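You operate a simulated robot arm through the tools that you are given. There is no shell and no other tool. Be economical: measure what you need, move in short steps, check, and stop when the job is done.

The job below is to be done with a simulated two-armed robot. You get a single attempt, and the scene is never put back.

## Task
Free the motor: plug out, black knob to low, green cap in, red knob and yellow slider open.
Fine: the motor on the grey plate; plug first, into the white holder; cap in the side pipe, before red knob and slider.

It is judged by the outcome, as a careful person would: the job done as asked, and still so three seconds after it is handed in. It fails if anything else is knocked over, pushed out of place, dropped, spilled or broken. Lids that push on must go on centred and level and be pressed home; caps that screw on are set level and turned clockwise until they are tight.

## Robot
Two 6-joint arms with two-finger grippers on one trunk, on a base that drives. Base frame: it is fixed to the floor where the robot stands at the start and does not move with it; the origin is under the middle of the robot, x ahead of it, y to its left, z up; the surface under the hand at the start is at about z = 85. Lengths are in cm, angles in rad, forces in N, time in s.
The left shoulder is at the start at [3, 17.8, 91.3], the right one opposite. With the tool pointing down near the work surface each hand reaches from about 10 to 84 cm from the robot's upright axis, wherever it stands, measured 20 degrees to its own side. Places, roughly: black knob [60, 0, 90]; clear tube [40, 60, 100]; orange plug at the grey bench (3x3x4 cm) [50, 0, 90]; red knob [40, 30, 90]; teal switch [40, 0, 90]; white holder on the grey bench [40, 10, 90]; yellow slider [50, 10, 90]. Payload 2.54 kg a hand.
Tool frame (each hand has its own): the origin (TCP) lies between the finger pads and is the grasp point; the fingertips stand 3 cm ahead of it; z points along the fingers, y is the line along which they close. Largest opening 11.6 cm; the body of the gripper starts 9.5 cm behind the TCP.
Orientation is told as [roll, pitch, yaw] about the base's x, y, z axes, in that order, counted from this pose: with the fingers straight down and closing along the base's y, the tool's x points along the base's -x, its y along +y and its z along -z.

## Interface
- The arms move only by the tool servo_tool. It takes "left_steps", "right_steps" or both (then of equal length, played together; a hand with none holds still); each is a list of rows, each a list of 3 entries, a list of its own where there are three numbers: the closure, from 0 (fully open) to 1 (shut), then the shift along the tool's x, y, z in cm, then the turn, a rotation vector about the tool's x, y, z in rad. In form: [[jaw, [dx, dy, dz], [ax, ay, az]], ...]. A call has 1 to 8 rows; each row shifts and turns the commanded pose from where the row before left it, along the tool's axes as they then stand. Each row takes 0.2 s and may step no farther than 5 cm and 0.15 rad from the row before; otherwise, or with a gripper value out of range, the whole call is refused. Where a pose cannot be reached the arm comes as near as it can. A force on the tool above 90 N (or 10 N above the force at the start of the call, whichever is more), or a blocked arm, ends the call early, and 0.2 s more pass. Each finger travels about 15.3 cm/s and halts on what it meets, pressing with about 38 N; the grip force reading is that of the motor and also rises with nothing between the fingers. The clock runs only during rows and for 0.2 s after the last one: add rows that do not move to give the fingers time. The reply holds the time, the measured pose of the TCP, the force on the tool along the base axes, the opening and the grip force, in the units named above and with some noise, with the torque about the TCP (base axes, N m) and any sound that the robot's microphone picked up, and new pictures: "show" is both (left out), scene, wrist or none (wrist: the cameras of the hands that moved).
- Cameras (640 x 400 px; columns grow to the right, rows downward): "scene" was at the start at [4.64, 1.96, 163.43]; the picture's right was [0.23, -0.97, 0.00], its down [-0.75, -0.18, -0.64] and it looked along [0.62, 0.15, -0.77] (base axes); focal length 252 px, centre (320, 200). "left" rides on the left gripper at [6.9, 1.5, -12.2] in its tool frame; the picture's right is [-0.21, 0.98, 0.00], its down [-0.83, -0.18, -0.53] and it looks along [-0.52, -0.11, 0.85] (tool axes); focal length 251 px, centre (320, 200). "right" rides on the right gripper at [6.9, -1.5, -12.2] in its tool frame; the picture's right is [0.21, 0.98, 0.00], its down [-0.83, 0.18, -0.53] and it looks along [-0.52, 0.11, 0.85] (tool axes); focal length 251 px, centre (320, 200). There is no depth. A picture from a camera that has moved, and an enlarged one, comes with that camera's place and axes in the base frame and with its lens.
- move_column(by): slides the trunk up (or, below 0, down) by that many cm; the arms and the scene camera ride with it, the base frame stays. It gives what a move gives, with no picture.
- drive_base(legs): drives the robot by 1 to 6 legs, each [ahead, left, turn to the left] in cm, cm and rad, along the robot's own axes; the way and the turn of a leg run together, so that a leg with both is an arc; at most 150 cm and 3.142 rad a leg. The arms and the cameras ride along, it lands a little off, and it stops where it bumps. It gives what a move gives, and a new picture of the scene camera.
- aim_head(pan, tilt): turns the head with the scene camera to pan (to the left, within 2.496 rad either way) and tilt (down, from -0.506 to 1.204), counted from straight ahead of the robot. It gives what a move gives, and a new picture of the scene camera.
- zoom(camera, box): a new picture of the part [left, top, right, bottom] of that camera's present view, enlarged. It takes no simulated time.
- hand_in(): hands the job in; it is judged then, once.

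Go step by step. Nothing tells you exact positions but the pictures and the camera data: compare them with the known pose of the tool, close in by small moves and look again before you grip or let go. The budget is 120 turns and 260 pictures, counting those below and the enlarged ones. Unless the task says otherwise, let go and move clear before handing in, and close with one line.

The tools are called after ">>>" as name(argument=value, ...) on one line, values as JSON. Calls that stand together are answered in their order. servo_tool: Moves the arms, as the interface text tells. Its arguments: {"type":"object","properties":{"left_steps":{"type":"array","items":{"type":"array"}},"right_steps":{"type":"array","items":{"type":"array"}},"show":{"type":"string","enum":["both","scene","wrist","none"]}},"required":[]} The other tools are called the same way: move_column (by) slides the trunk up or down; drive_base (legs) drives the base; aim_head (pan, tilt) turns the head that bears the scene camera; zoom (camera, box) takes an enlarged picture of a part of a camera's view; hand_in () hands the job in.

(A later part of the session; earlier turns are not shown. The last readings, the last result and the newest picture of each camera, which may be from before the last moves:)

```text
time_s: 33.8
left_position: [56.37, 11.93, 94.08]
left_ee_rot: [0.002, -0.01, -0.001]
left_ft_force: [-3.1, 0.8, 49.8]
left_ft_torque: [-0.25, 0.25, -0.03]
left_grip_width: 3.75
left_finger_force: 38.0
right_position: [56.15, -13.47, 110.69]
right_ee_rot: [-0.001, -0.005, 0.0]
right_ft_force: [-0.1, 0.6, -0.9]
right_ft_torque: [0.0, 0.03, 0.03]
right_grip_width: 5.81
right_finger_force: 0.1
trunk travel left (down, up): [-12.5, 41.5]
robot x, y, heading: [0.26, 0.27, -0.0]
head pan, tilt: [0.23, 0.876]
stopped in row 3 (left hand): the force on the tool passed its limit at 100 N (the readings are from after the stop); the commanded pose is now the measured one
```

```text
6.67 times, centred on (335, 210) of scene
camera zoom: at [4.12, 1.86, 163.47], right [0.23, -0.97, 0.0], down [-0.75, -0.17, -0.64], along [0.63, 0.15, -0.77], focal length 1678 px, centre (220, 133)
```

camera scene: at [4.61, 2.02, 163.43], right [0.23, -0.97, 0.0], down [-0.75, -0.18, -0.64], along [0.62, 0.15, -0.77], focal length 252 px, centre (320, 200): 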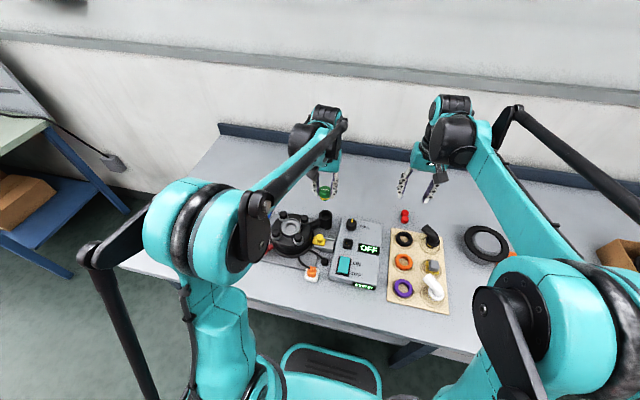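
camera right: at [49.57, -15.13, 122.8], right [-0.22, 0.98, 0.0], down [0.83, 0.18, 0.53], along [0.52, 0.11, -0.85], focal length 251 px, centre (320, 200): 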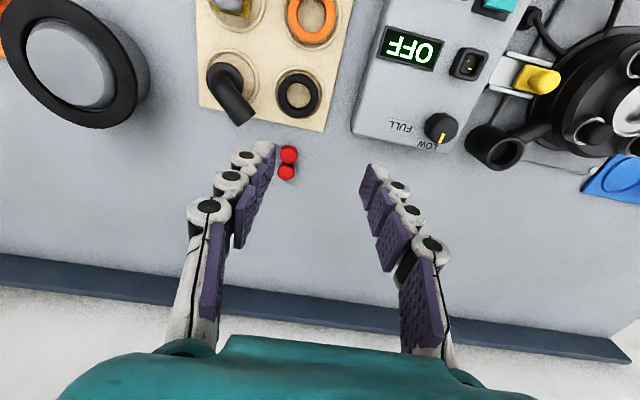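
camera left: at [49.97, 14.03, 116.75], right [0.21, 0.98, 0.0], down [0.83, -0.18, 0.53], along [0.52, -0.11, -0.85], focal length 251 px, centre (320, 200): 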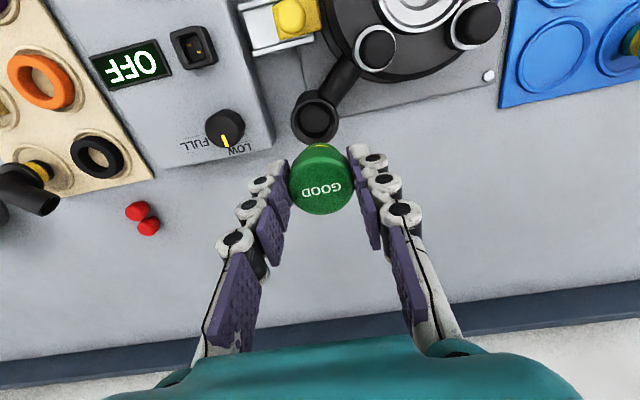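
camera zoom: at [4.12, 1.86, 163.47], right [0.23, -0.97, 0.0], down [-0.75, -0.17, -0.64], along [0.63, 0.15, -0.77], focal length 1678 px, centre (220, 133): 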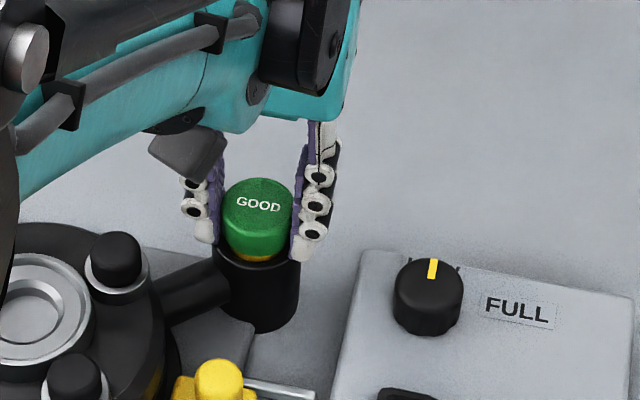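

The force limit was reached: either the fingertips are on the rim or the push fit is tight. I'm letting go, rising and looking at how far the cap is in.

>>> servo_tool(left_steps=[[0.78, [0, 0, -0.1], [0, 0, 0]], [0.6, [0, 0, 0], [0, 0, 0]], [0.5, [0, 0, 0], [0, 0, 0]], [0.5, [0, 0, -4], [0, 0, 0]], [0.5, [0, 0, -3], [0, 0, 0]], [0.5, [0, 0, 0], [0, 0, 0]]], show="none")

>>> zoom(camera="left", box=[240, 80, 400, 200])

>>> zoom(camera="scene", box=[300, 180, 370, 240])

>>> zoom(camera="right", box=[440, 60, 600, 180])

```text
time_s: 35.2
left_position: [56.67, 11.91, 101.07]
left_ee_rot: [0.0, -0.008, 0.001]
left_ft_force: [0.0, 0.1, 0.1]
left_ft_torque: [-0.02, 0.01, -0.03]
left_grip_width: 5.83
left_finger_force: 0.1
right_position: [56.5, -13.54, 110.5]
right_ee_rot: [-0.001, 0.0, 0.001]
right_ft_force: [0.2, 0.8, -1.0]
right_ft_torque: [0.02, -0.04, -0.01]
right_grip_width: 5.78
right_finger_force: 0.1
trunk travel left (down, up): [-12.5, 41.5]
robot x, y, heading: [-0.2, 0.01, 0.001]
head pan, tilt: [0.23, 0.876]
```

```text
3.33 times, centred on (320, 140) of left
camera zoom: at [49.72, 13.5, 113.11], right [0.21, 0.98, 0.0], down [0.82, -0.18, 0.54], along [0.53, -0.11, -0.84], focal length 838 px, centre (320, 400)
```

zoom: 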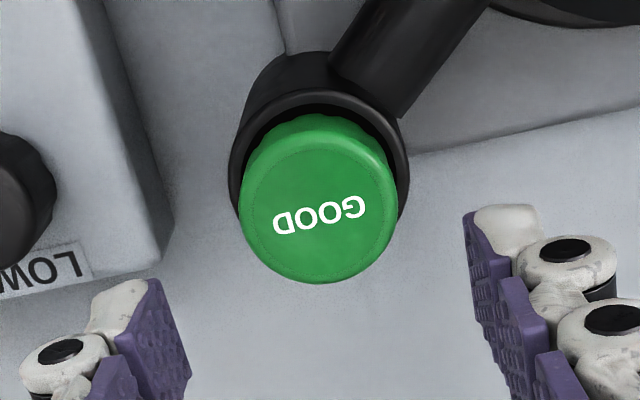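

```text
6.67 times, centred on (335, 210) of scene
camera zoom: at [4.67, 1.96, 163.43], right [0.23, -0.97, 0.0], down [-0.75, -0.18, -0.64], along [0.62, 0.15, -0.77], focal length 1678 px, centre (220, 133)
```

zoom: 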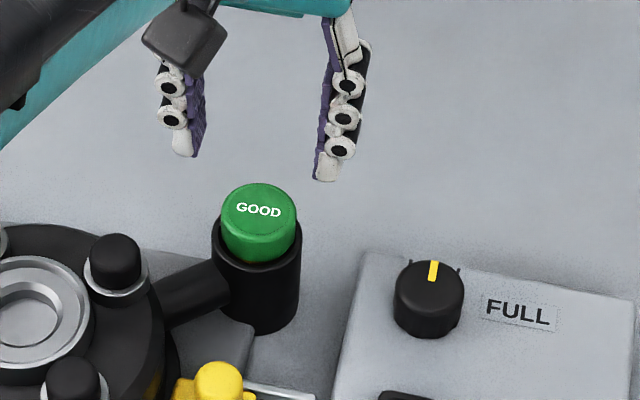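

```text
3.33 times, centred on (520, 120) of right
camera zoom: at [49.66, -15.11, 122.75], right [-0.22, 0.98, 0.0], down [0.83, 0.18, 0.53], along [0.52, 0.11, -0.85], focal length 838 px, centre (-347, 467)
```

zoom: 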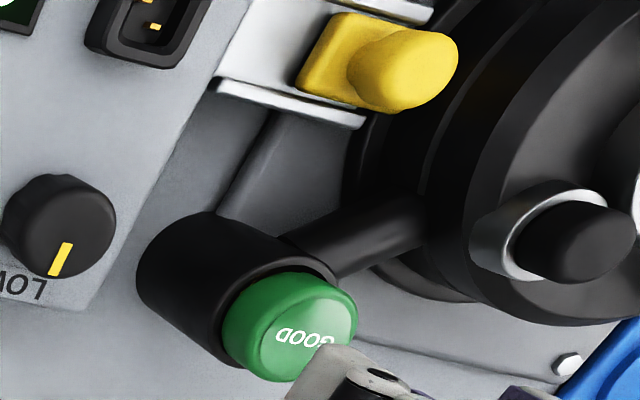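

After release the cap dropped in level, so the fingers had been blocking it on the rim. I'm pressing it home with closed fingertips, centred on top.

>>> servo_tool(left_steps=[[1.0, [0.25, 0.05, 0], [0, 0.008, 0]], [1.0, [0, 0, 0], [0, 0, 0]], [1.0, [0, 0, 2.5], [0, 0, 0]], [1.0, [0, 0, 1.5], [0, 0, 0]], [1.0, [0, 0, 0], [0, 0, 0]]], show="none")

>>> zoom(camera="scene", box=[300, 180, 370, 240])

>>> zoom(camera="left", box=[240, 80, 400, 200])

```text
time_s: 36.4
left_position: [56.39, 12.06, 96.97]
left_ee_rot: [0.001, 0.002, 0.0]
left_ft_force: [-0.2, 0.0, -1.2]
left_ft_torque: [0.0, 0.02, -0.05]
left_grip_width: 0.0
left_finger_force: 28.8
right_position: [56.49, -13.49, 110.58]
right_ee_rot: [-0.001, 0.002, 0.0]
right_ft_force: [0.1, 0.7, 0.2]
right_ft_torque: [-0.01, 0.02, -0.01]
right_grip_width: 5.8
right_finger_force: 0.0
trunk travel left (down, up): [-12.5, 41.5]
robot x, y, heading: [0.0, 0.26, 0.003]
head pan, tilt: [0.23, 0.876]
```

```text
6.67 times, centred on (335, 210) of scene
camera zoom: at [4.68, 1.96, 163.43], right [0.23, -0.97, 0.0], down [-0.75, -0.18, -0.64], along [0.62, 0.15, -0.77], focal length 1678 px, centre (220, 133)
```

zoom: 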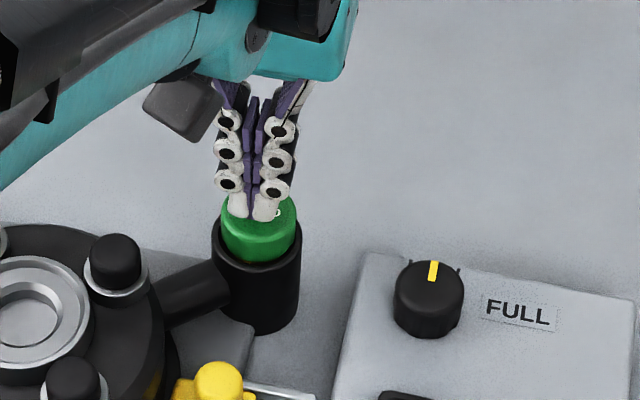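

```text
3.33 times, centred on (320, 140) of left
camera zoom: at [49.63, 13.58, 109.09], right [0.21, 0.98, 0.0], down [0.83, -0.18, 0.53], along [0.52, -0.11, -0.85], focal length 838 px, centre (320, 400)
```

zoom: 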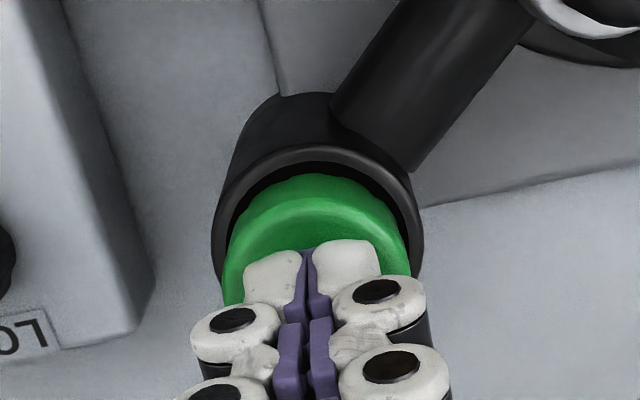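

>>> servo_tool(left_steps=[[1.0, [0, 0, 0.4], [0, 0, 0]], [1.0, [0, 0, 0.4], [0, 0, 0]], [1.0, [0, 0, 0.3], [0, 0, 0]], [1.0, [0, 0, 0], [0, 0, 0]]], show="none")

>>> servo_tool(left_steps=[[1.0, [0, 0, 0.3], [0, 0, 0]], [1.0, [0, 0, 0.3], [0, 0, 0]], [1.0, [0, 0, 0], [0, 0, 0]]], show="none")

>>> zoom(camera="scene", box=[300, 180, 370, 240])

```text
time_s: 37.4
left_position: [56.38, 12.06, 95.87]
left_ee_rot: [0.002, 0.0, 0.001]
left_ft_force: [2.1, 0.8, 11.0]
left_ft_torque: [0.01, -0.06, -0.02]
left_grip_width: 0.61
left_finger_force: 29.1
right_position: [56.38, -13.47, 110.63]
right_ee_rot: [0.001, 0.001, 0.0]
right_ft_force: [-0.4, -0.8, 0.4]
right_ft_torque: [-0.01, 0.03, 0.04]
right_grip_width: 5.82
right_finger_force: 0.0
trunk travel left (down, up): [-12.5, 41.5]
robot x, y, heading: [-0.26, -0.18, 0.001]
head pan, tilt: [0.23, 0.876]
```

```text
time_s: 38.0
left_position: [56.33, 12.17, 95.77]
left_ee_rot: [0.005, -0.007, 0.002]
left_ft_force: [-1.8, 1.3, 52.8]
left_ft_torque: [0.04, 0.03, -0.05]
left_grip_width: 0.58
left_finger_force: 28.7
right_position: [56.08, -13.53, 110.75]
right_ee_rot: [0.001, -0.003, 0.002]
right_ft_force: [-0.6, 0.0, -0.1]
right_ft_torque: [0.03, 0.0, 0.0]
right_grip_width: 5.82
right_finger_force: 0.0
trunk travel left (down, up): [-12.5, 41.5]
robot x, y, heading: [-0.15, -0.02, 0.001]
head pan, tilt: [0.23, 0.876]
stopped in row 3 (left hand): the force on the tool passed its limit at 92 N (the readings are from after the stop); the commanded pose is now the measured one
```

```text
6.67 times, centred on (335, 210) of scene
camera zoom: at [4.15, 1.86, 163.47], right [0.23, -0.97, 0.0], down [-0.75, -0.17, -0.64], along [0.63, 0.15, -0.77], focal length 1678 px, centre (220, 133)
```

zoom: 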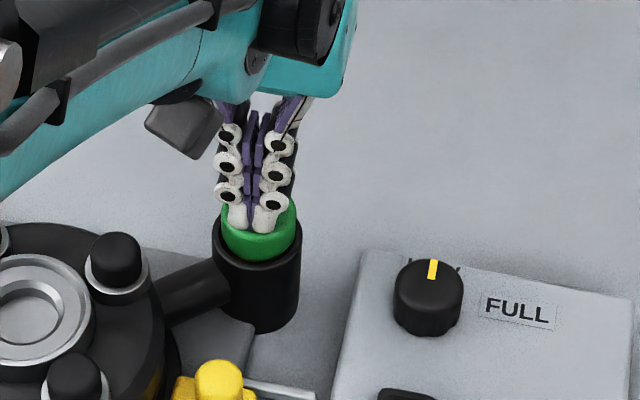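

The cap is pressed firmly home. I'm rising and moving the left hand to view the red knob near (40, 30).

>>> servo_tool(left_steps=[[1.0, [0, 0, -3], [0, 0, 0]], [0.8, [0, 0, -4], [0, 0.007, 0]], [0.5, [3, 3.5, -2], [0, 0, 0]], [0.5, [3, 3.7, 0], [0, 0, 0]], [0.5, [3, 3.7, 0], [0, 0, 0]], [0.5, [3, 3.7, 0], [0, 0, 0]], [0.5, [3, 3.7, 0], [0, 0, 0]], [0.5, [0, 0, 0], [0, 0, 0]]], show="both")

>>> zoom(camera="scene", box=[230, 180, 390, 300])

>>> zoom(camera="left", box=[160, 60, 400, 220])

```text
refused: row 3 steps farther than a row can; nothing moved
```

```text
3.33 times, centred on (310, 240) of scene
camera zoom: at [4.15, 1.86, 163.47], right [0.23, -0.97, 0.0], down [-0.75, -0.17, -0.64], along [0.63, 0.15, -0.77], focal length 839 px, centre (353, 67)
```

zoom: 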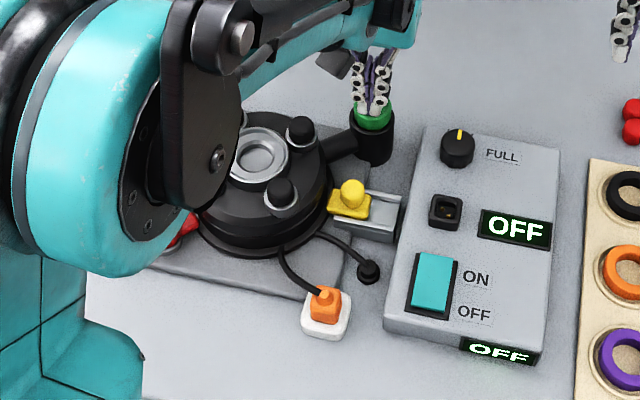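

```text
2.50 times, centred on (280, 140) of left
camera zoom: at [49.47, 13.55, 107.97], right [0.21, 0.98, 0.0], down [0.82, -0.18, 0.54], along [0.53, -0.11, -0.84], focal length 629 px, centre (420, 350)
```

zoom: 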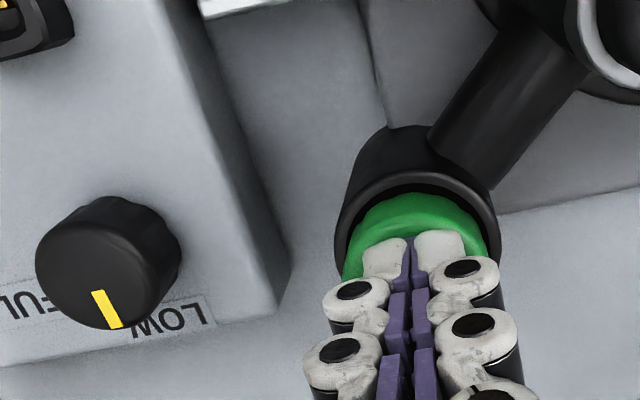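

>>> servo_tool(left_steps=[[1.0, [0, 0, -3], [0, 0, 0]], [0.8, [0, 0, -4.5], [0, 0.007, 0]], [0.5, [3, 3.5, 0], [0, 0, 0]], [0.5, [3, 3.7, 0], [0, 0, 0]], [0.5, [3, 3.7, 0], [0, 0, 0]], [0.5, [3, 3.7, 0], [0, 0, 0]], [0.5, [3, 3.7, 0], [0, 0, 0]], [0.5, [0, 0, 0], [0, 0, 0]]], show="both")

>>> zoom(camera="scene", box=[230, 180, 390, 300])

>>> zoom(camera="left", box=[160, 60, 400, 220])

```text
time_s: 39.9
left_position: [41.62, 30.39, 103.1]
left_ee_rot: [0.001, 0.005, 0.001]
left_ft_force: [0.4, 0.0, -0.5]
left_ft_torque: [-0.04, 0.03, 0.02]
left_grip_width: 5.79
left_finger_force: 0.1
right_position: [56.46, -13.57, 110.59]
right_ee_rot: [0.001, 0.001, -0.001]
right_ft_force: [0.0, 0.3, -0.8]
right_ft_torque: [0.02, 0.02, 0.01]
right_grip_width: 5.81
right_finger_force: 0.1
trunk travel left (down, up): [-12.5, 41.5]
robot x, y, heading: [-0.25, 0.1, -0.006]
head pan, tilt: [0.23, 0.876]
camera scene: at [4.77, 1.91, 163.43], right [0.23, -0.97, 0.0], down [-0.75, -0.17, -0.64], along [0.62, 0.15, -0.77], focal length 252 px, centre (320, 200)
camera left: at [34.85, 31.9, 115.24], right [0.21, 0.98, 0.0], down [0.83, -0.18, 0.53], along [0.52, -0.11, -0.85], focal length 251 px, centre (320, 200)
```

scene: 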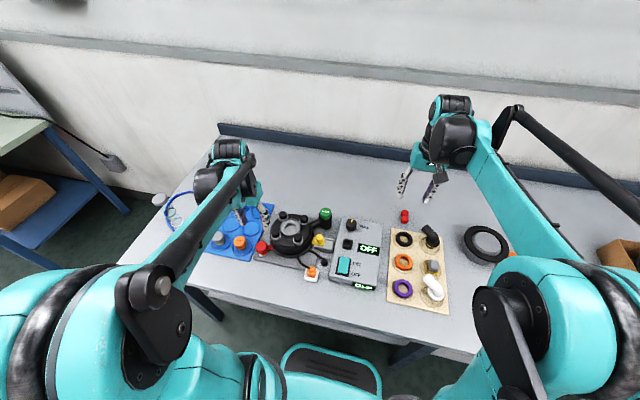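
left: 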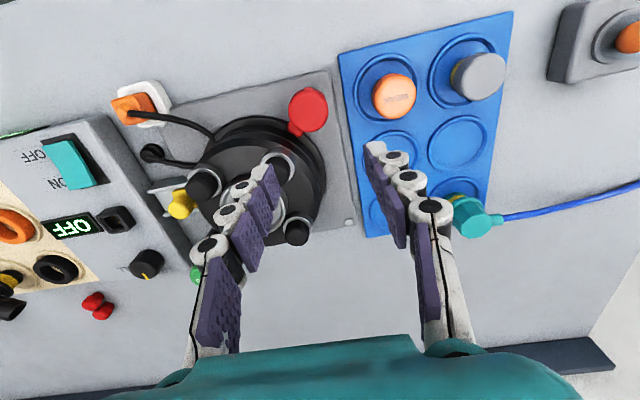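

```text
3.33 times, centred on (310, 240) of scene
camera zoom: at [4.77, 1.91, 163.43], right [0.23, -0.97, 0.0], down [-0.75, -0.17, -0.64], along [0.62, 0.15, -0.77], focal length 839 px, centre (353, 67)
```

zoom: 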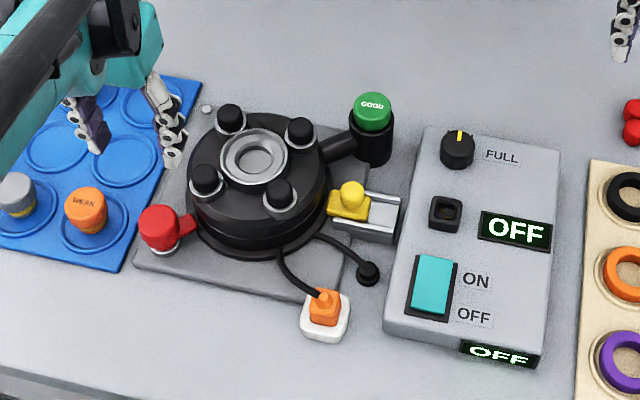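

```text
2.50 times, centred on (280, 140) of left
camera zoom: at [34.85, 31.9, 115.24], right [0.21, 0.98, 0.0], down [0.83, -0.18, 0.53], along [0.52, -0.11, -0.85], focal length 629 px, centre (420, 350)
```

zoom: 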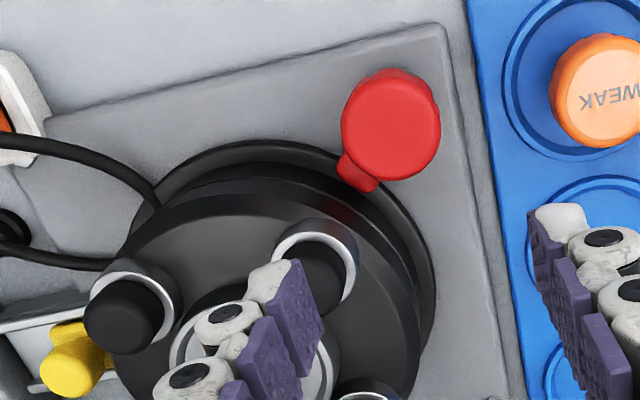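

The green cap is in. The red knob is a swivel clamp whose tab lies over the motor flange, centred at about (40, 29.8) with its top at z = 90. I'll turn it clockwise 90° so the tab clears the motor, starting by going above it.

>>> servo_tool(left_steps=[[0.45, [1.6, -0.55, 2], [0, 0, 0]], [0.45, [0, 0, 3], [0, 0, 0.15]], [0.45, [0, 0, 3.2], [0, 0, 0]], [0.45, [0, 0, 0], [0, 0, 0]]], show="none")

>>> zoom(camera="left", box=[220, 80, 420, 230])

>>> zoom(camera="scene", box=[220, 210, 310, 270])

```text
time_s: 40.9
left_position: [39.97, 29.67, 94.71]
left_ee_rot: [0.002, 0.003, -0.15]
left_ft_force: [-0.5, -0.3, 0.3]
left_ft_torque: [0.04, -0.01, -0.02]
left_grip_width: 6.38
left_finger_force: 0.0
right_position: [56.47, -13.57, 110.55]
right_ee_rot: [-0.001, 0.001, 0.0]
right_ft_force: [-0.5, -0.3, 1.0]
right_ft_torque: [0.01, 0.0, -0.02]
right_grip_width: 5.82
right_finger_force: 0.0
trunk travel left (down, up): [-12.5, 41.5]
robot x, y, heading: [-0.6, -0.07, -0.0]
head pan, tilt: [0.23, 0.876]
```

```text
2.67 times, centred on (320, 155) of left
camera zoom: at [33.47, 32.32, 107.01], right [0.36, 0.93, 0.0], down [0.79, -0.3, 0.53], along [0.5, -0.19, -0.85], focal length 670 px, centre (320, 320)
```

zoom: 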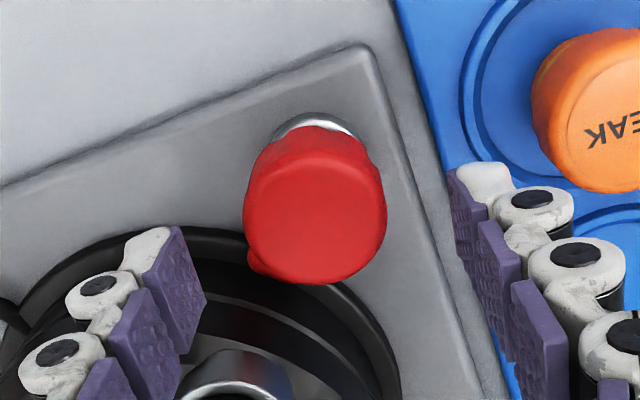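

```text
6.67 times, centred on (265, 240) of scene
camera zoom: at [4.67, 1.96, 163.43], right [0.23, -0.97, 0.0], down [-0.75, -0.18, -0.64], along [0.62, 0.15, -0.77], focal length 1678 px, centre (687, -67)
```

zoom: 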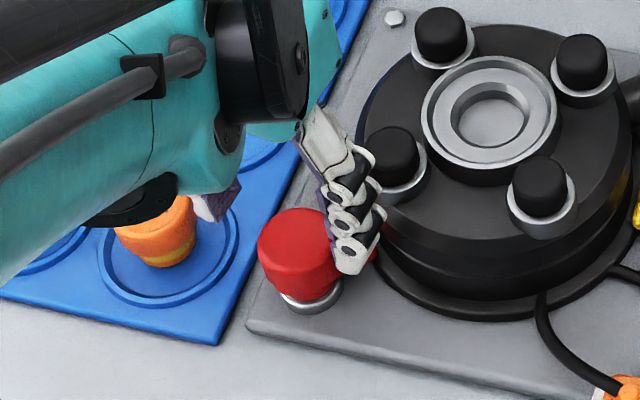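

The knob is at about (40.2, 29.6), with the tab pointing toward the motor. I'm turning the hand a bit more to keep the finger off the tab, then descending.

>>> servo_tool(left_steps=[[0.45, [-0.2, -0.05, 0], [0, 0, 0.1]], [0.45, [0, 0, 1], [0, 0, 0.1]], [0.45, [0, 0, 1.2], [0, 0, 0]], [0.45, [0, 0, 0], [0, 0, 0]]], show="none")

>>> zoom(camera="left", box=[220, 80, 420, 230])

>>> zoom(camera="scene", box=[220, 210, 310, 270])

```text
time_s: 41.9
left_position: [40.23, 29.72, 92.71]
left_ee_rot: [0.001, 0.005, -0.35]
left_ft_force: [0.1, -0.4, -0.3]
left_ft_torque: [-0.01, -0.01, 0.03]
left_grip_width: 6.4
left_finger_force: 0.2
right_position: [56.38, -13.41, 110.64]
right_ee_rot: [-0.002, 0.0, 0.0]
right_ft_force: [0.3, -1.1, 0.3]
right_ft_torque: [0.01, -0.01, 0.03]
right_grip_width: 5.81
right_finger_force: 0.1
trunk travel left (down, up): [-12.5, 41.5]
robot x, y, heading: [-0.29, 0.2, -0.002]
head pan, tilt: [0.23, 0.876]
```

```text
2.67 times, centred on (320, 155) of left
camera zoom: at [34.3, 33.56, 104.87], right [0.54, 0.84, 0.0], down [0.72, -0.45, 0.53], along [0.45, -0.28, -0.85], focal length 670 px, centre (320, 320)
```

zoom: 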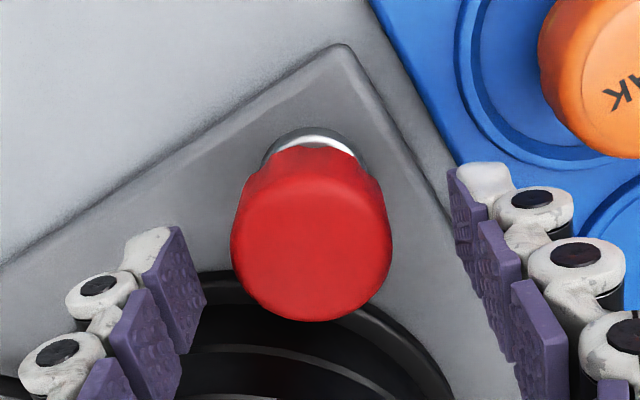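

```text
6.67 times, centred on (265, 240) of scene
camera zoom: at [4.68, 1.96, 163.43], right [0.23, -0.97, 0.0], down [-0.75, -0.18, -0.64], along [0.62, 0.15, -0.77], focal length 1678 px, centre (687, -67)
```

zoom: 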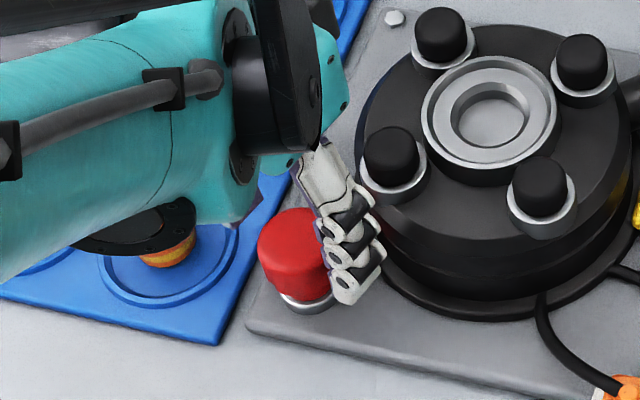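

>>> servo_tool(left_steps=[[0.45, [0, -0.15, 0.9], [0, 0, 0]], [0.45, [0, 0, 0.9], [0, 0, 0]], [0.6, [0, 0, 0], [0, 0, 0]], [0.7, [0, 0, 0], [0, 0, 0]], [0.78, [0, 0, 0], [0, 0, 0]], [0.78, [0, 0, 0], [0, 0, 0]]], show="none")

>>> zoom(camera="left", box=[220, 80, 420, 230])

>>> zoom(camera="scene", box=[220, 210, 310, 270])

```text
time_s: 43.2
left_position: [40.17, 29.62, 90.81]
left_ee_rot: [0.0, 0.005, -0.346]
left_ft_force: [-1.4, -2.3, -2.9]
left_ft_torque: [-0.12, -0.03, 0.02]
left_grip_width: 3.63
left_finger_force: 45.3
right_position: [56.35, -13.51, 110.49]
right_ee_rot: [0.0, 0.0, -0.001]
right_ft_force: [-0.1, -0.3, 0.2]
right_ft_torque: [0.03, -0.03, -0.01]
right_grip_width: 5.81
right_finger_force: 0.0
trunk travel left (down, up): [-12.5, 41.5]
robot x, y, heading: [0.19, 0.03, 0.004]
head pan, tilt: [0.23, 0.876]
```

```text
2.67 times, centred on (320, 155) of left
camera zoom: at [34.24, 33.39, 103.06], right [0.54, 0.84, 0.0], down [0.72, -0.45, 0.53], along [0.45, -0.28, -0.85], focal length 670 px, centre (320, 320)
```

zoom: 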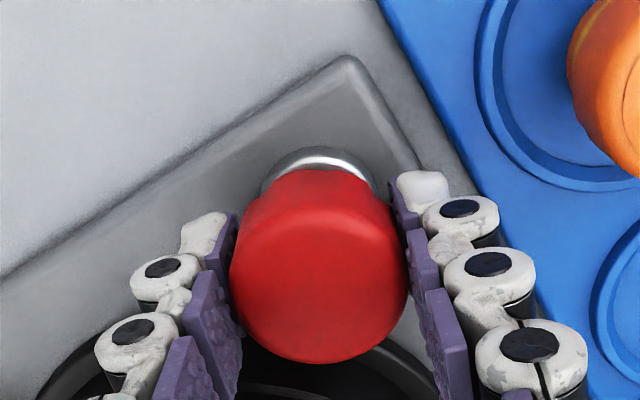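

```text
6.67 times, centred on (265, 240) of scene
camera zoom: at [4.69, 1.94, 163.43], right [0.23, -0.97, 0.0], down [-0.75, -0.18, -0.64], along [0.62, 0.15, -0.77], focal length 1678 px, centre (687, -67)
```

zoom: 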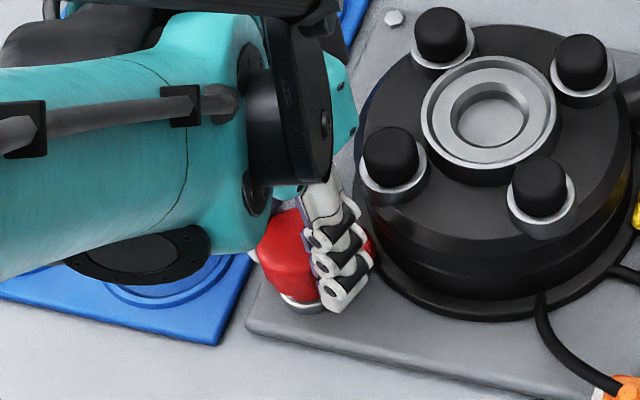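

Gripped. I'm turning clockwise in small steps and watching the torque.

>>> servo_tool(left_steps=[[0.78, [0, 0, 0], [0, 0, 0.1]], [0.78, [0, 0, 0], [0, 0, 0.13]], [0.78, [0, 0, 0], [0, 0, 0.13]], [0.78, [0, 0, 0], [0, 0, 0]]], show="none")

>>> zoom(camera="scene", box=[220, 210, 310, 270])

>>> zoom(camera="left", box=[220, 80, 420, 230])

```text
time_s: 44.2
left_position: [40.11, 29.54, 90.84]
left_ee_rot: [-0.001, 0.005, -0.709]
left_ft_force: [-3.9, -7.5, -1.3]
left_ft_torque: [-0.21, 0.08, 0.81]
left_grip_width: 3.64
left_finger_force: 45.1
right_position: [56.5, -13.57, 110.67]
right_ee_rot: [0.0, 0.002, 0.0]
right_ft_force: [0.8, -1.0, -0.2]
right_ft_torque: [-0.02, 0.0, -0.01]
right_grip_width: 5.79
right_finger_force: 0.0
trunk travel left (down, up): [-12.5, 41.5]
robot x, y, heading: [0.05, 0.02, -0.0]
head pan, tilt: [0.23, 0.876]
```

```text
6.67 times, centred on (265, 240) of scene
camera zoom: at [4.67, 1.87, 163.43], right [0.23, -0.97, 0.0], down [-0.75, -0.17, -0.64], along [0.62, 0.15, -0.77], focal length 1678 px, centre (687, -67)
```

zoom: 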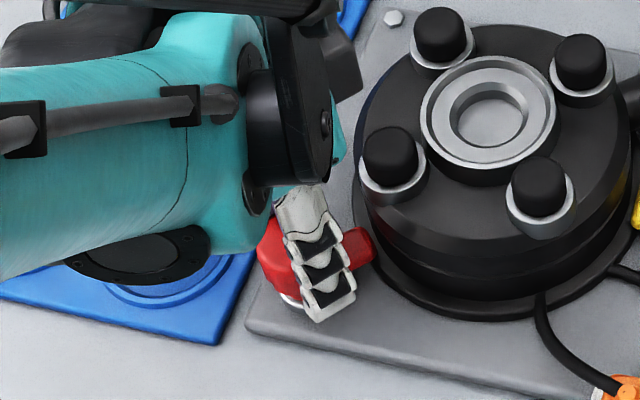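

```text
2.67 times, centred on (320, 155) of left
camera zoom: at [35.95, 35.21, 103.08], right [0.8, 0.6, 0.0], down [0.51, -0.68, 0.53], along [0.32, -0.43, -0.85], focal length 670 px, centre (320, 320)
```

zoom: 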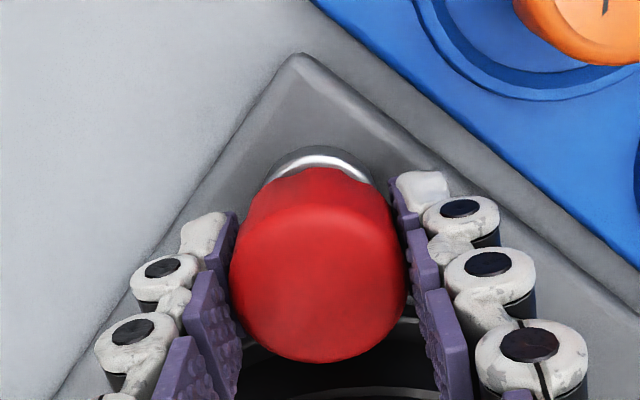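

The tab hasn't moved and the fingers slid, with torque at 0.8 N·m, so clockwise appears to be the stop. I'm trying counterclockwise from this grip.

>>> servo_tool(left_steps=[[0.78, [0, 0, 0], [0, 0, -0.13]], [0.78, [0, 0, 0], [0, 0, -0.13]], [0.78, [0, 0, 0], [0, 0, -0.13]], [0.78, [0, 0, 0], [0, 0, -0.13]], [0.78, [0, 0, 0], [0, 0, 0]]], show="none")

>>> zoom(camera="scene", box=[220, 210, 310, 270])

>>> zoom(camera="left", box=[220, 80, 420, 230])

```text
time_s: 45.5
left_position: [40.17, 29.62, 90.81]
left_ee_rot: [0.001, 0.005, -0.186]
left_ft_force: [-2.0, -4.1, 4.3]
left_ft_torque: [-0.09, 0.34, -0.01]
left_grip_width: 3.65
left_finger_force: 44.8
right_position: [56.53, -13.46, 110.61]
right_ee_rot: [0.001, 0.001, 0.0]
right_ft_force: [1.3, -0.7, 0.6]
right_ft_torque: [-0.01, 0.0, 0.03]
right_grip_width: 5.8
right_finger_force: 0.0
trunk travel left (down, up): [-12.5, 41.5]
robot x, y, heading: [-0.03, -0.22, 0.0]
head pan, tilt: [0.23, 0.876]
```

```text
6.67 times, centred on (265, 240) of scene
camera zoom: at [4.65, 1.9, 163.44], right [0.23, -0.97, 0.0], down [-0.75, -0.17, -0.64], along [0.62, 0.15, -0.77], focal length 1678 px, centre (687, -67)
```

zoom: 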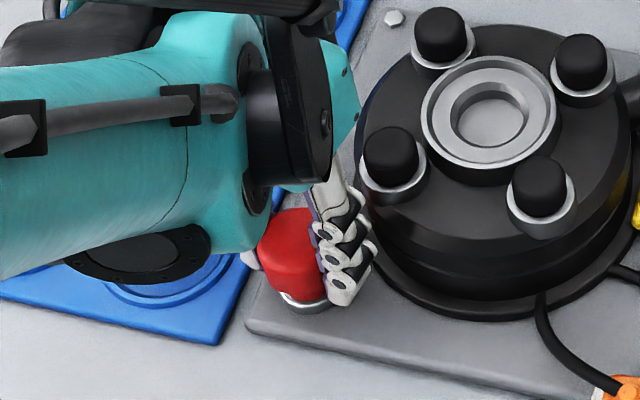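

```text
2.67 times, centred on (320, 155) of left
camera zoom: at [33.71, 32.38, 103.08], right [0.39, 0.92, 0.0], down [0.78, -0.33, 0.53], along [0.49, -0.21, -0.85], focal length 670 px, centre (320, 320)
```

zoom: 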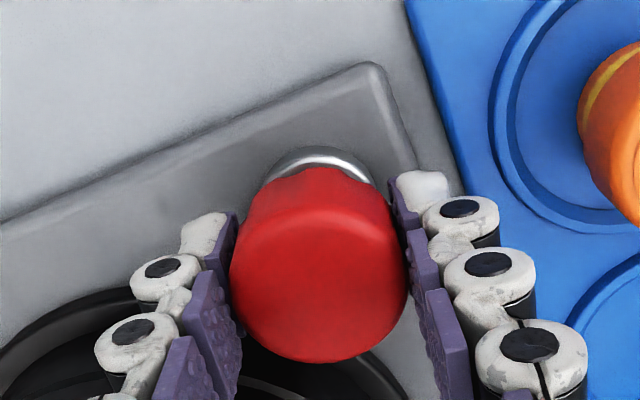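

The torque has dropped and the tab has moved, so counterclockwise is the opening direction. I'm checking that the orange cap beside the finger wasn't disturbed.

>>> zoom(camera="left", box=[340, 40, 580, 200])

>>> zoom(camera="right", box=[440, 0, 640, 140])

```text
2.50 times, centred on (460, 120) of left
camera zoom: at [33.71, 32.38, 103.08], right [0.39, 0.92, 0.0], down [0.78, -0.33, 0.53], along [0.49, -0.21, -0.85], focal length 629 px, centre (-30, 400)
```

zoom: 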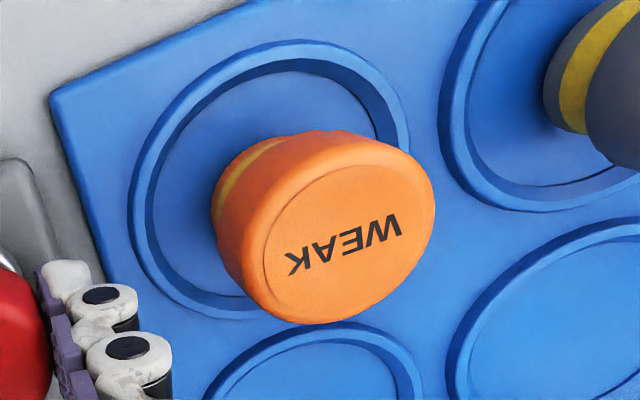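

```text
2.86 times, centred on (540, 70) of right
camera zoom: at [49.65, -15.15, 122.76], right [-0.22, 0.98, 0.0], down [0.83, 0.18, 0.53], along [0.52, 0.12, -0.85], focal length 718 px, centre (-309, 571)
```

zoom: 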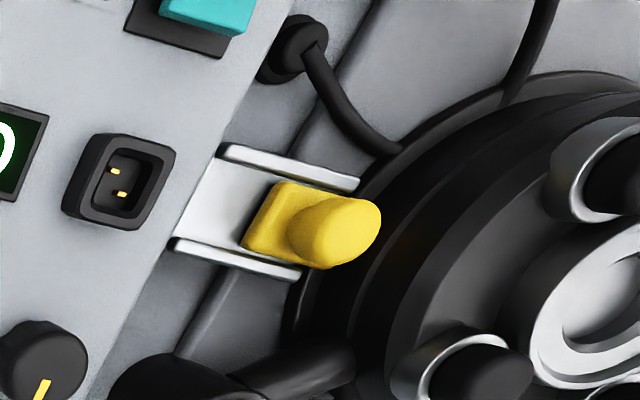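

The orange cap is fine. I'm turning a bit more, then re-gripping at a better angle to keep the fingers clear of the motor.

>>> servo_tool(left_steps=[[0.78, [0, 0, 0], [0, 0, -0.1]], [0.78, [0, 0, 0], [0, 0, -0.1]], [0.6, [0, 0, 0], [0, 0, 0]], [0.55, [0, 0, 0], [0, 0, 0]], [0.55, [0, 0, 0], [0, 0, 0]]], show="none")

>>> servo_tool(left_steps=[[0.55, [0, 0, 0], [0, 0, 0.14]], [0.55, [0, 0, 0], [0, 0, 0.14]], [0.55, [0, 0, 0], [0, 0, 0.14]], [0.55, [0, 0, 0], [0, 0, 0.14]], [0.55, [0, 0, 0], [0, 0, 0.14]], [0.55, [0, 0, 0], [0, 0, 0.14]], [0.55, [0, 0, 0], [0, 0, 0]]], show="none")

>>> zoom(camera="scene", box=[220, 210, 310, 270])

>>> zoom(camera="left", box=[220, 80, 420, 230])

```text
time_s: 46.6
left_position: [40.02, 29.69, 90.84]
left_ee_rot: [0.002, 0.004, 0.012]
left_ft_force: [-0.5, -0.5, -0.9]
left_ft_torque: [0.01, 0.01, 0.04]
left_grip_width: 5.23
left_finger_force: 0.0
right_position: [56.51, -13.48, 110.52]
right_ee_rot: [-0.002, 0.001, 0.0]
right_ft_force: [-0.3, 0.1, 0.6]
right_ft_torque: [-0.01, -0.02, -0.02]
right_grip_width: 5.81
right_finger_force: 0.1
trunk travel left (down, up): [-12.5, 41.5]
robot x, y, heading: [0.07, 0.07, -0.002]
head pan, tilt: [0.23, 0.876]
```

```text
time_s: 48.2
left_position: [40.12, 29.71, 90.8]
left_ee_rot: [0.0, 0.004, -0.831]
left_ft_force: [-0.1, 0.1, 1.0]
left_ft_torque: [-0.01, -0.01, -0.02]
left_grip_width: 5.24
left_finger_force: 0.1
right_position: [56.37, -13.48, 110.51]
right_ee_rot: [0.001, 0.001, -0.002]
right_ft_force: [0.2, 0.0, -0.3]
right_ft_torque: [0.0, -0.03, 0.03]
right_grip_width: 5.8
right_finger_force: 0.1
trunk travel left (down, up): [-12.5, 41.5]
robot x, y, heading: [-0.04, -0.02, -0.001]
head pan, tilt: [0.23, 0.876]
```

```text
6.67 times, centred on (265, 240) of scene
camera zoom: at [4.7, 1.97, 163.43], right [0.23, -0.97, 0.0], down [-0.75, -0.18, -0.64], along [0.62, 0.15, -0.77], focal length 1678 px, centre (687, -67)
```

zoom: 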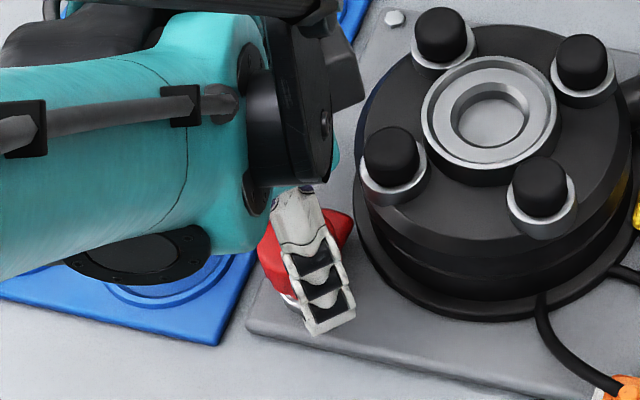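

```text
2.67 times, centred on (320, 155) of left
camera zoom: at [36.68, 35.75, 103.04], right [0.87, 0.5, 0.0], down [0.43, -0.73, 0.53], along [0.26, -0.46, -0.85], focal length 670 px, centre (320, 320)
```

zoom: 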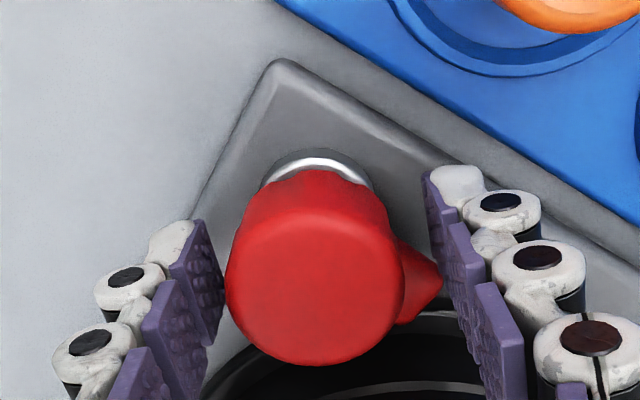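

The tab has swung clear to about +15°, close to the right finger. I'm backing the hand off a little, gripping, and turning to the end.

>>> servo_tool(left_steps=[[0.55, [0, 0, -0.3], [0, 0, -0.14]], [0.55, [0, 0, 0], [0, 0, -0.14]], [0.65, [0, 0, 0], [0, 0, 0]], [0.78, [0, 0, 0], [0, 0, 0]], [0.78, [0, 0, 0], [0, 0, 0]]], show="none")

>>> zoom(camera="left", box=[220, 80, 420, 230])

```text
time_s: 49.5
left_position: [40.13, 29.52, 91.08]
left_ee_rot: [0.0, 0.006, -0.55]
left_ft_force: [-3.6, -4.7, -3.2]
left_ft_torque: [-0.19, 0.09, -0.02]
left_grip_width: 3.66
left_finger_force: 44.9
right_position: [56.46, -13.5, 110.57]
right_ee_rot: [-0.002, 0.0, 0.001]
right_ft_force: [0.0, 0.0, -1.0]
right_ft_torque: [-0.03, -0.03, 0.0]
right_grip_width: 5.81
right_finger_force: 0.2
trunk travel left (down, up): [-12.5, 41.5]
robot x, y, heading: [-0.05, -0.13, -0.001]
head pan, tilt: [0.23, 0.876]
```

```text
2.67 times, centred on (320, 155) of left
camera zoom: at [35.11, 34.48, 103.34], right [0.69, 0.72, 0.0], down [0.61, -0.59, 0.53], along [0.38, -0.37, -0.85], focal length 670 px, centre (320, 320)
```

zoom: 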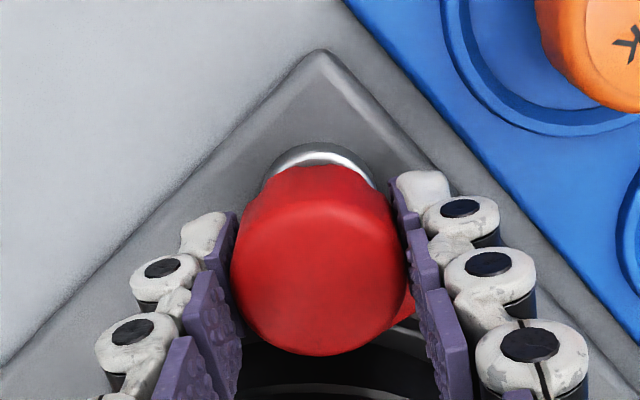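

>>> servo_tool(left_steps=[[0.78, [0, 0, 0], [0, 0, -0.13]], [0.78, [0, 0, 0], [0, 0, -0.13]], [0.78, [0, 0, 0], [0, 0, -0.13]], [0.78, [0, 0, 0], [0, 0, -0.13]], [0.78, [0, 0, 0], [0, 0, 0]]], show="none")

>>> zoom(camera="scene", box=[220, 210, 310, 270])

>>> zoom(camera="left", box=[220, 80, 420, 230])

```text
time_s: 50.6
left_position: [40.15, 29.73, 91.07]
left_ee_rot: [0.002, 0.002, -0.026]
left_ft_force: [-1.9, -3.9, -0.8]
left_ft_torque: [-0.13, 0.31, 0.04]
left_grip_width: 3.67
left_finger_force: 45.4
right_position: [56.6, -13.52, 110.51]
right_ee_rot: [0.0, -0.001, 0.001]
right_ft_force: [0.3, -0.2, 0.5]
right_ft_torque: [0.03, 0.01, -0.03]
right_grip_width: 5.82
right_finger_force: 0.1
trunk travel left (down, up): [-12.5, 41.5]
robot x, y, heading: [-0.07, -0.15, 0.002]
head pan, tilt: [0.23, 0.876]
```

```text
6.67 times, centred on (265, 240) of scene
camera zoom: at [4.68, 1.94, 163.43], right [0.23, -0.97, 0.0], down [-0.75, -0.18, -0.64], along [0.62, 0.15, -0.77], focal length 1678 px, centre (687, -67)
```

zoom: 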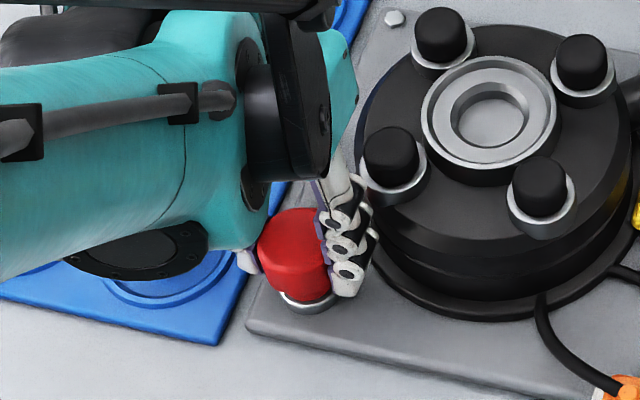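

```text
2.67 times, centred on (320, 155) of left
camera zoom: at [33.36, 31.33, 103.34], right [0.24, 0.97, 0.0], down [0.82, -0.2, 0.53], along [0.51, -0.13, -0.85], focal length 670 px, centre (320, 320)
```

zoom: 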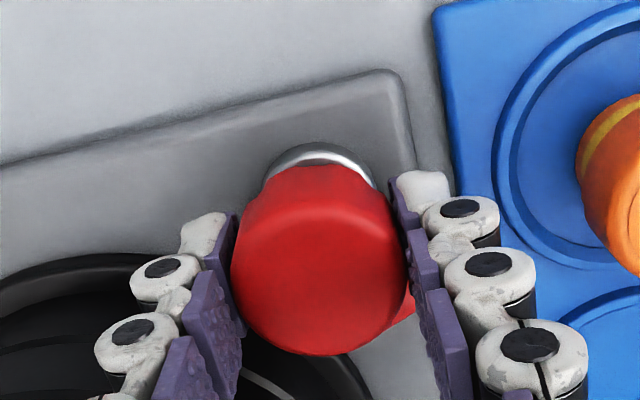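

>>> servo_tool(left_steps=[[0.78, [0, 0, 0], [0, 0, -0.13]], [0.78, [0, 0, 0], [0, 0, -0.13]], [0.78, [0, 0, 0], [0, 0, 0]]], show="none")

>>> servo_tool(left_steps=[[0.65, [0, 0, 0], [0, 0, 0]], [0.5, [0, 0, 0], [0, 0, 0]], [0.5, [0, 0, -3], [0, 0, 0]], [0.5, [0, 0, -4], [0, 0, 0.1]], [0.5, [0, 0, -4], [0, 0, 0.1]], [0.5, [0, 0, 0], [0, 0, 0]]], show="none")

>>> zoom(camera="scene", box=[220, 200, 340, 280])

>>> zoom(camera="left", box=[220, 60, 420, 210])

```text
time_s: 51.5
left_position: [40.18, 29.74, 91.13]
left_ee_rot: [0.003, 0.003, 0.234]
left_ft_force: [2.6, 4.0, 2.1]
left_ft_torque: [0.13, -0.12, -1.04]
left_grip_width: 3.57
left_finger_force: 44.6
right_position: [56.45, -13.44, 110.6]
right_ee_rot: [0.001, -0.001, 0.002]
right_ft_force: [-0.4, 0.3, 0.3]
right_ft_torque: [0.02, 0.02, 0.04]
right_grip_width: 5.81
right_finger_force: 0.0
trunk travel left (down, up): [-12.5, 41.5]
robot x, y, heading: [0.3, 0.12, 0.002]
head pan, tilt: [0.23, 0.876]
```

```text
time_s: 52.9
left_position: [40.23, 29.62, 102.1]
left_ee_rot: [0.002, 0.006, 0.031]
left_ft_force: [1.0, 0.5, -0.2]
left_ft_torque: [-0.02, 0.06, 0.0]
left_grip_width: 5.79
left_finger_force: 0.0
right_position: [56.49, -13.47, 110.49]
right_ee_rot: [-0.001, 0.001, -0.001]
right_ft_force: [0.2, 0.3, 0.1]
right_ft_torque: [-0.02, 0.02, 0.02]
right_grip_width: 5.82
right_finger_force: 0.0
trunk travel left (down, up): [-12.5, 41.5]
robot x, y, heading: [0.04, 0.21, 0.007]
head pan, tilt: [0.23, 0.876]
```

```text
5.00 times, centred on (280, 240) of scene
camera zoom: at [4.75, 2.0, 163.43], right [0.23, -0.97, 0.0], down [-0.75, -0.18, -0.64], along [0.62, 0.15, -0.77], focal length 1258 px, centre (520, 0)
```

zoom: 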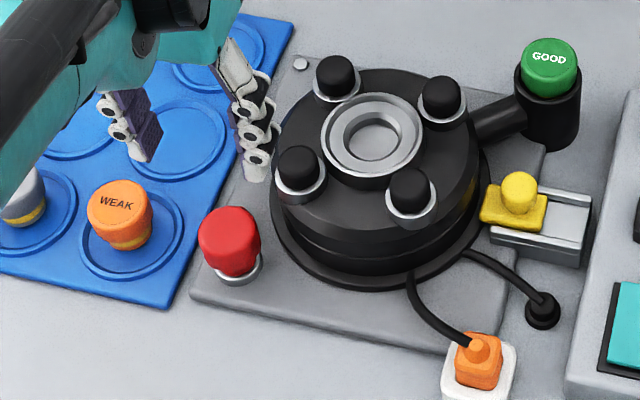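

```text
2.67 times, centred on (320, 135) of left
camera zoom: at [33.47, 30.95, 114.32], right [0.18, 0.98, 0.0], down [0.83, -0.16, 0.53], along [0.52, -0.1, -0.85], focal length 670 px, centre (320, 373)
```

zoom: 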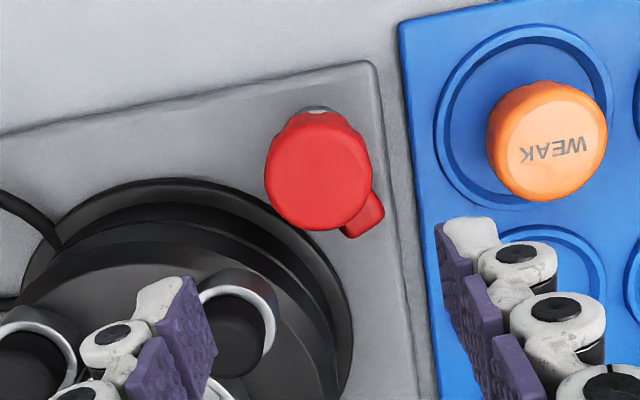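

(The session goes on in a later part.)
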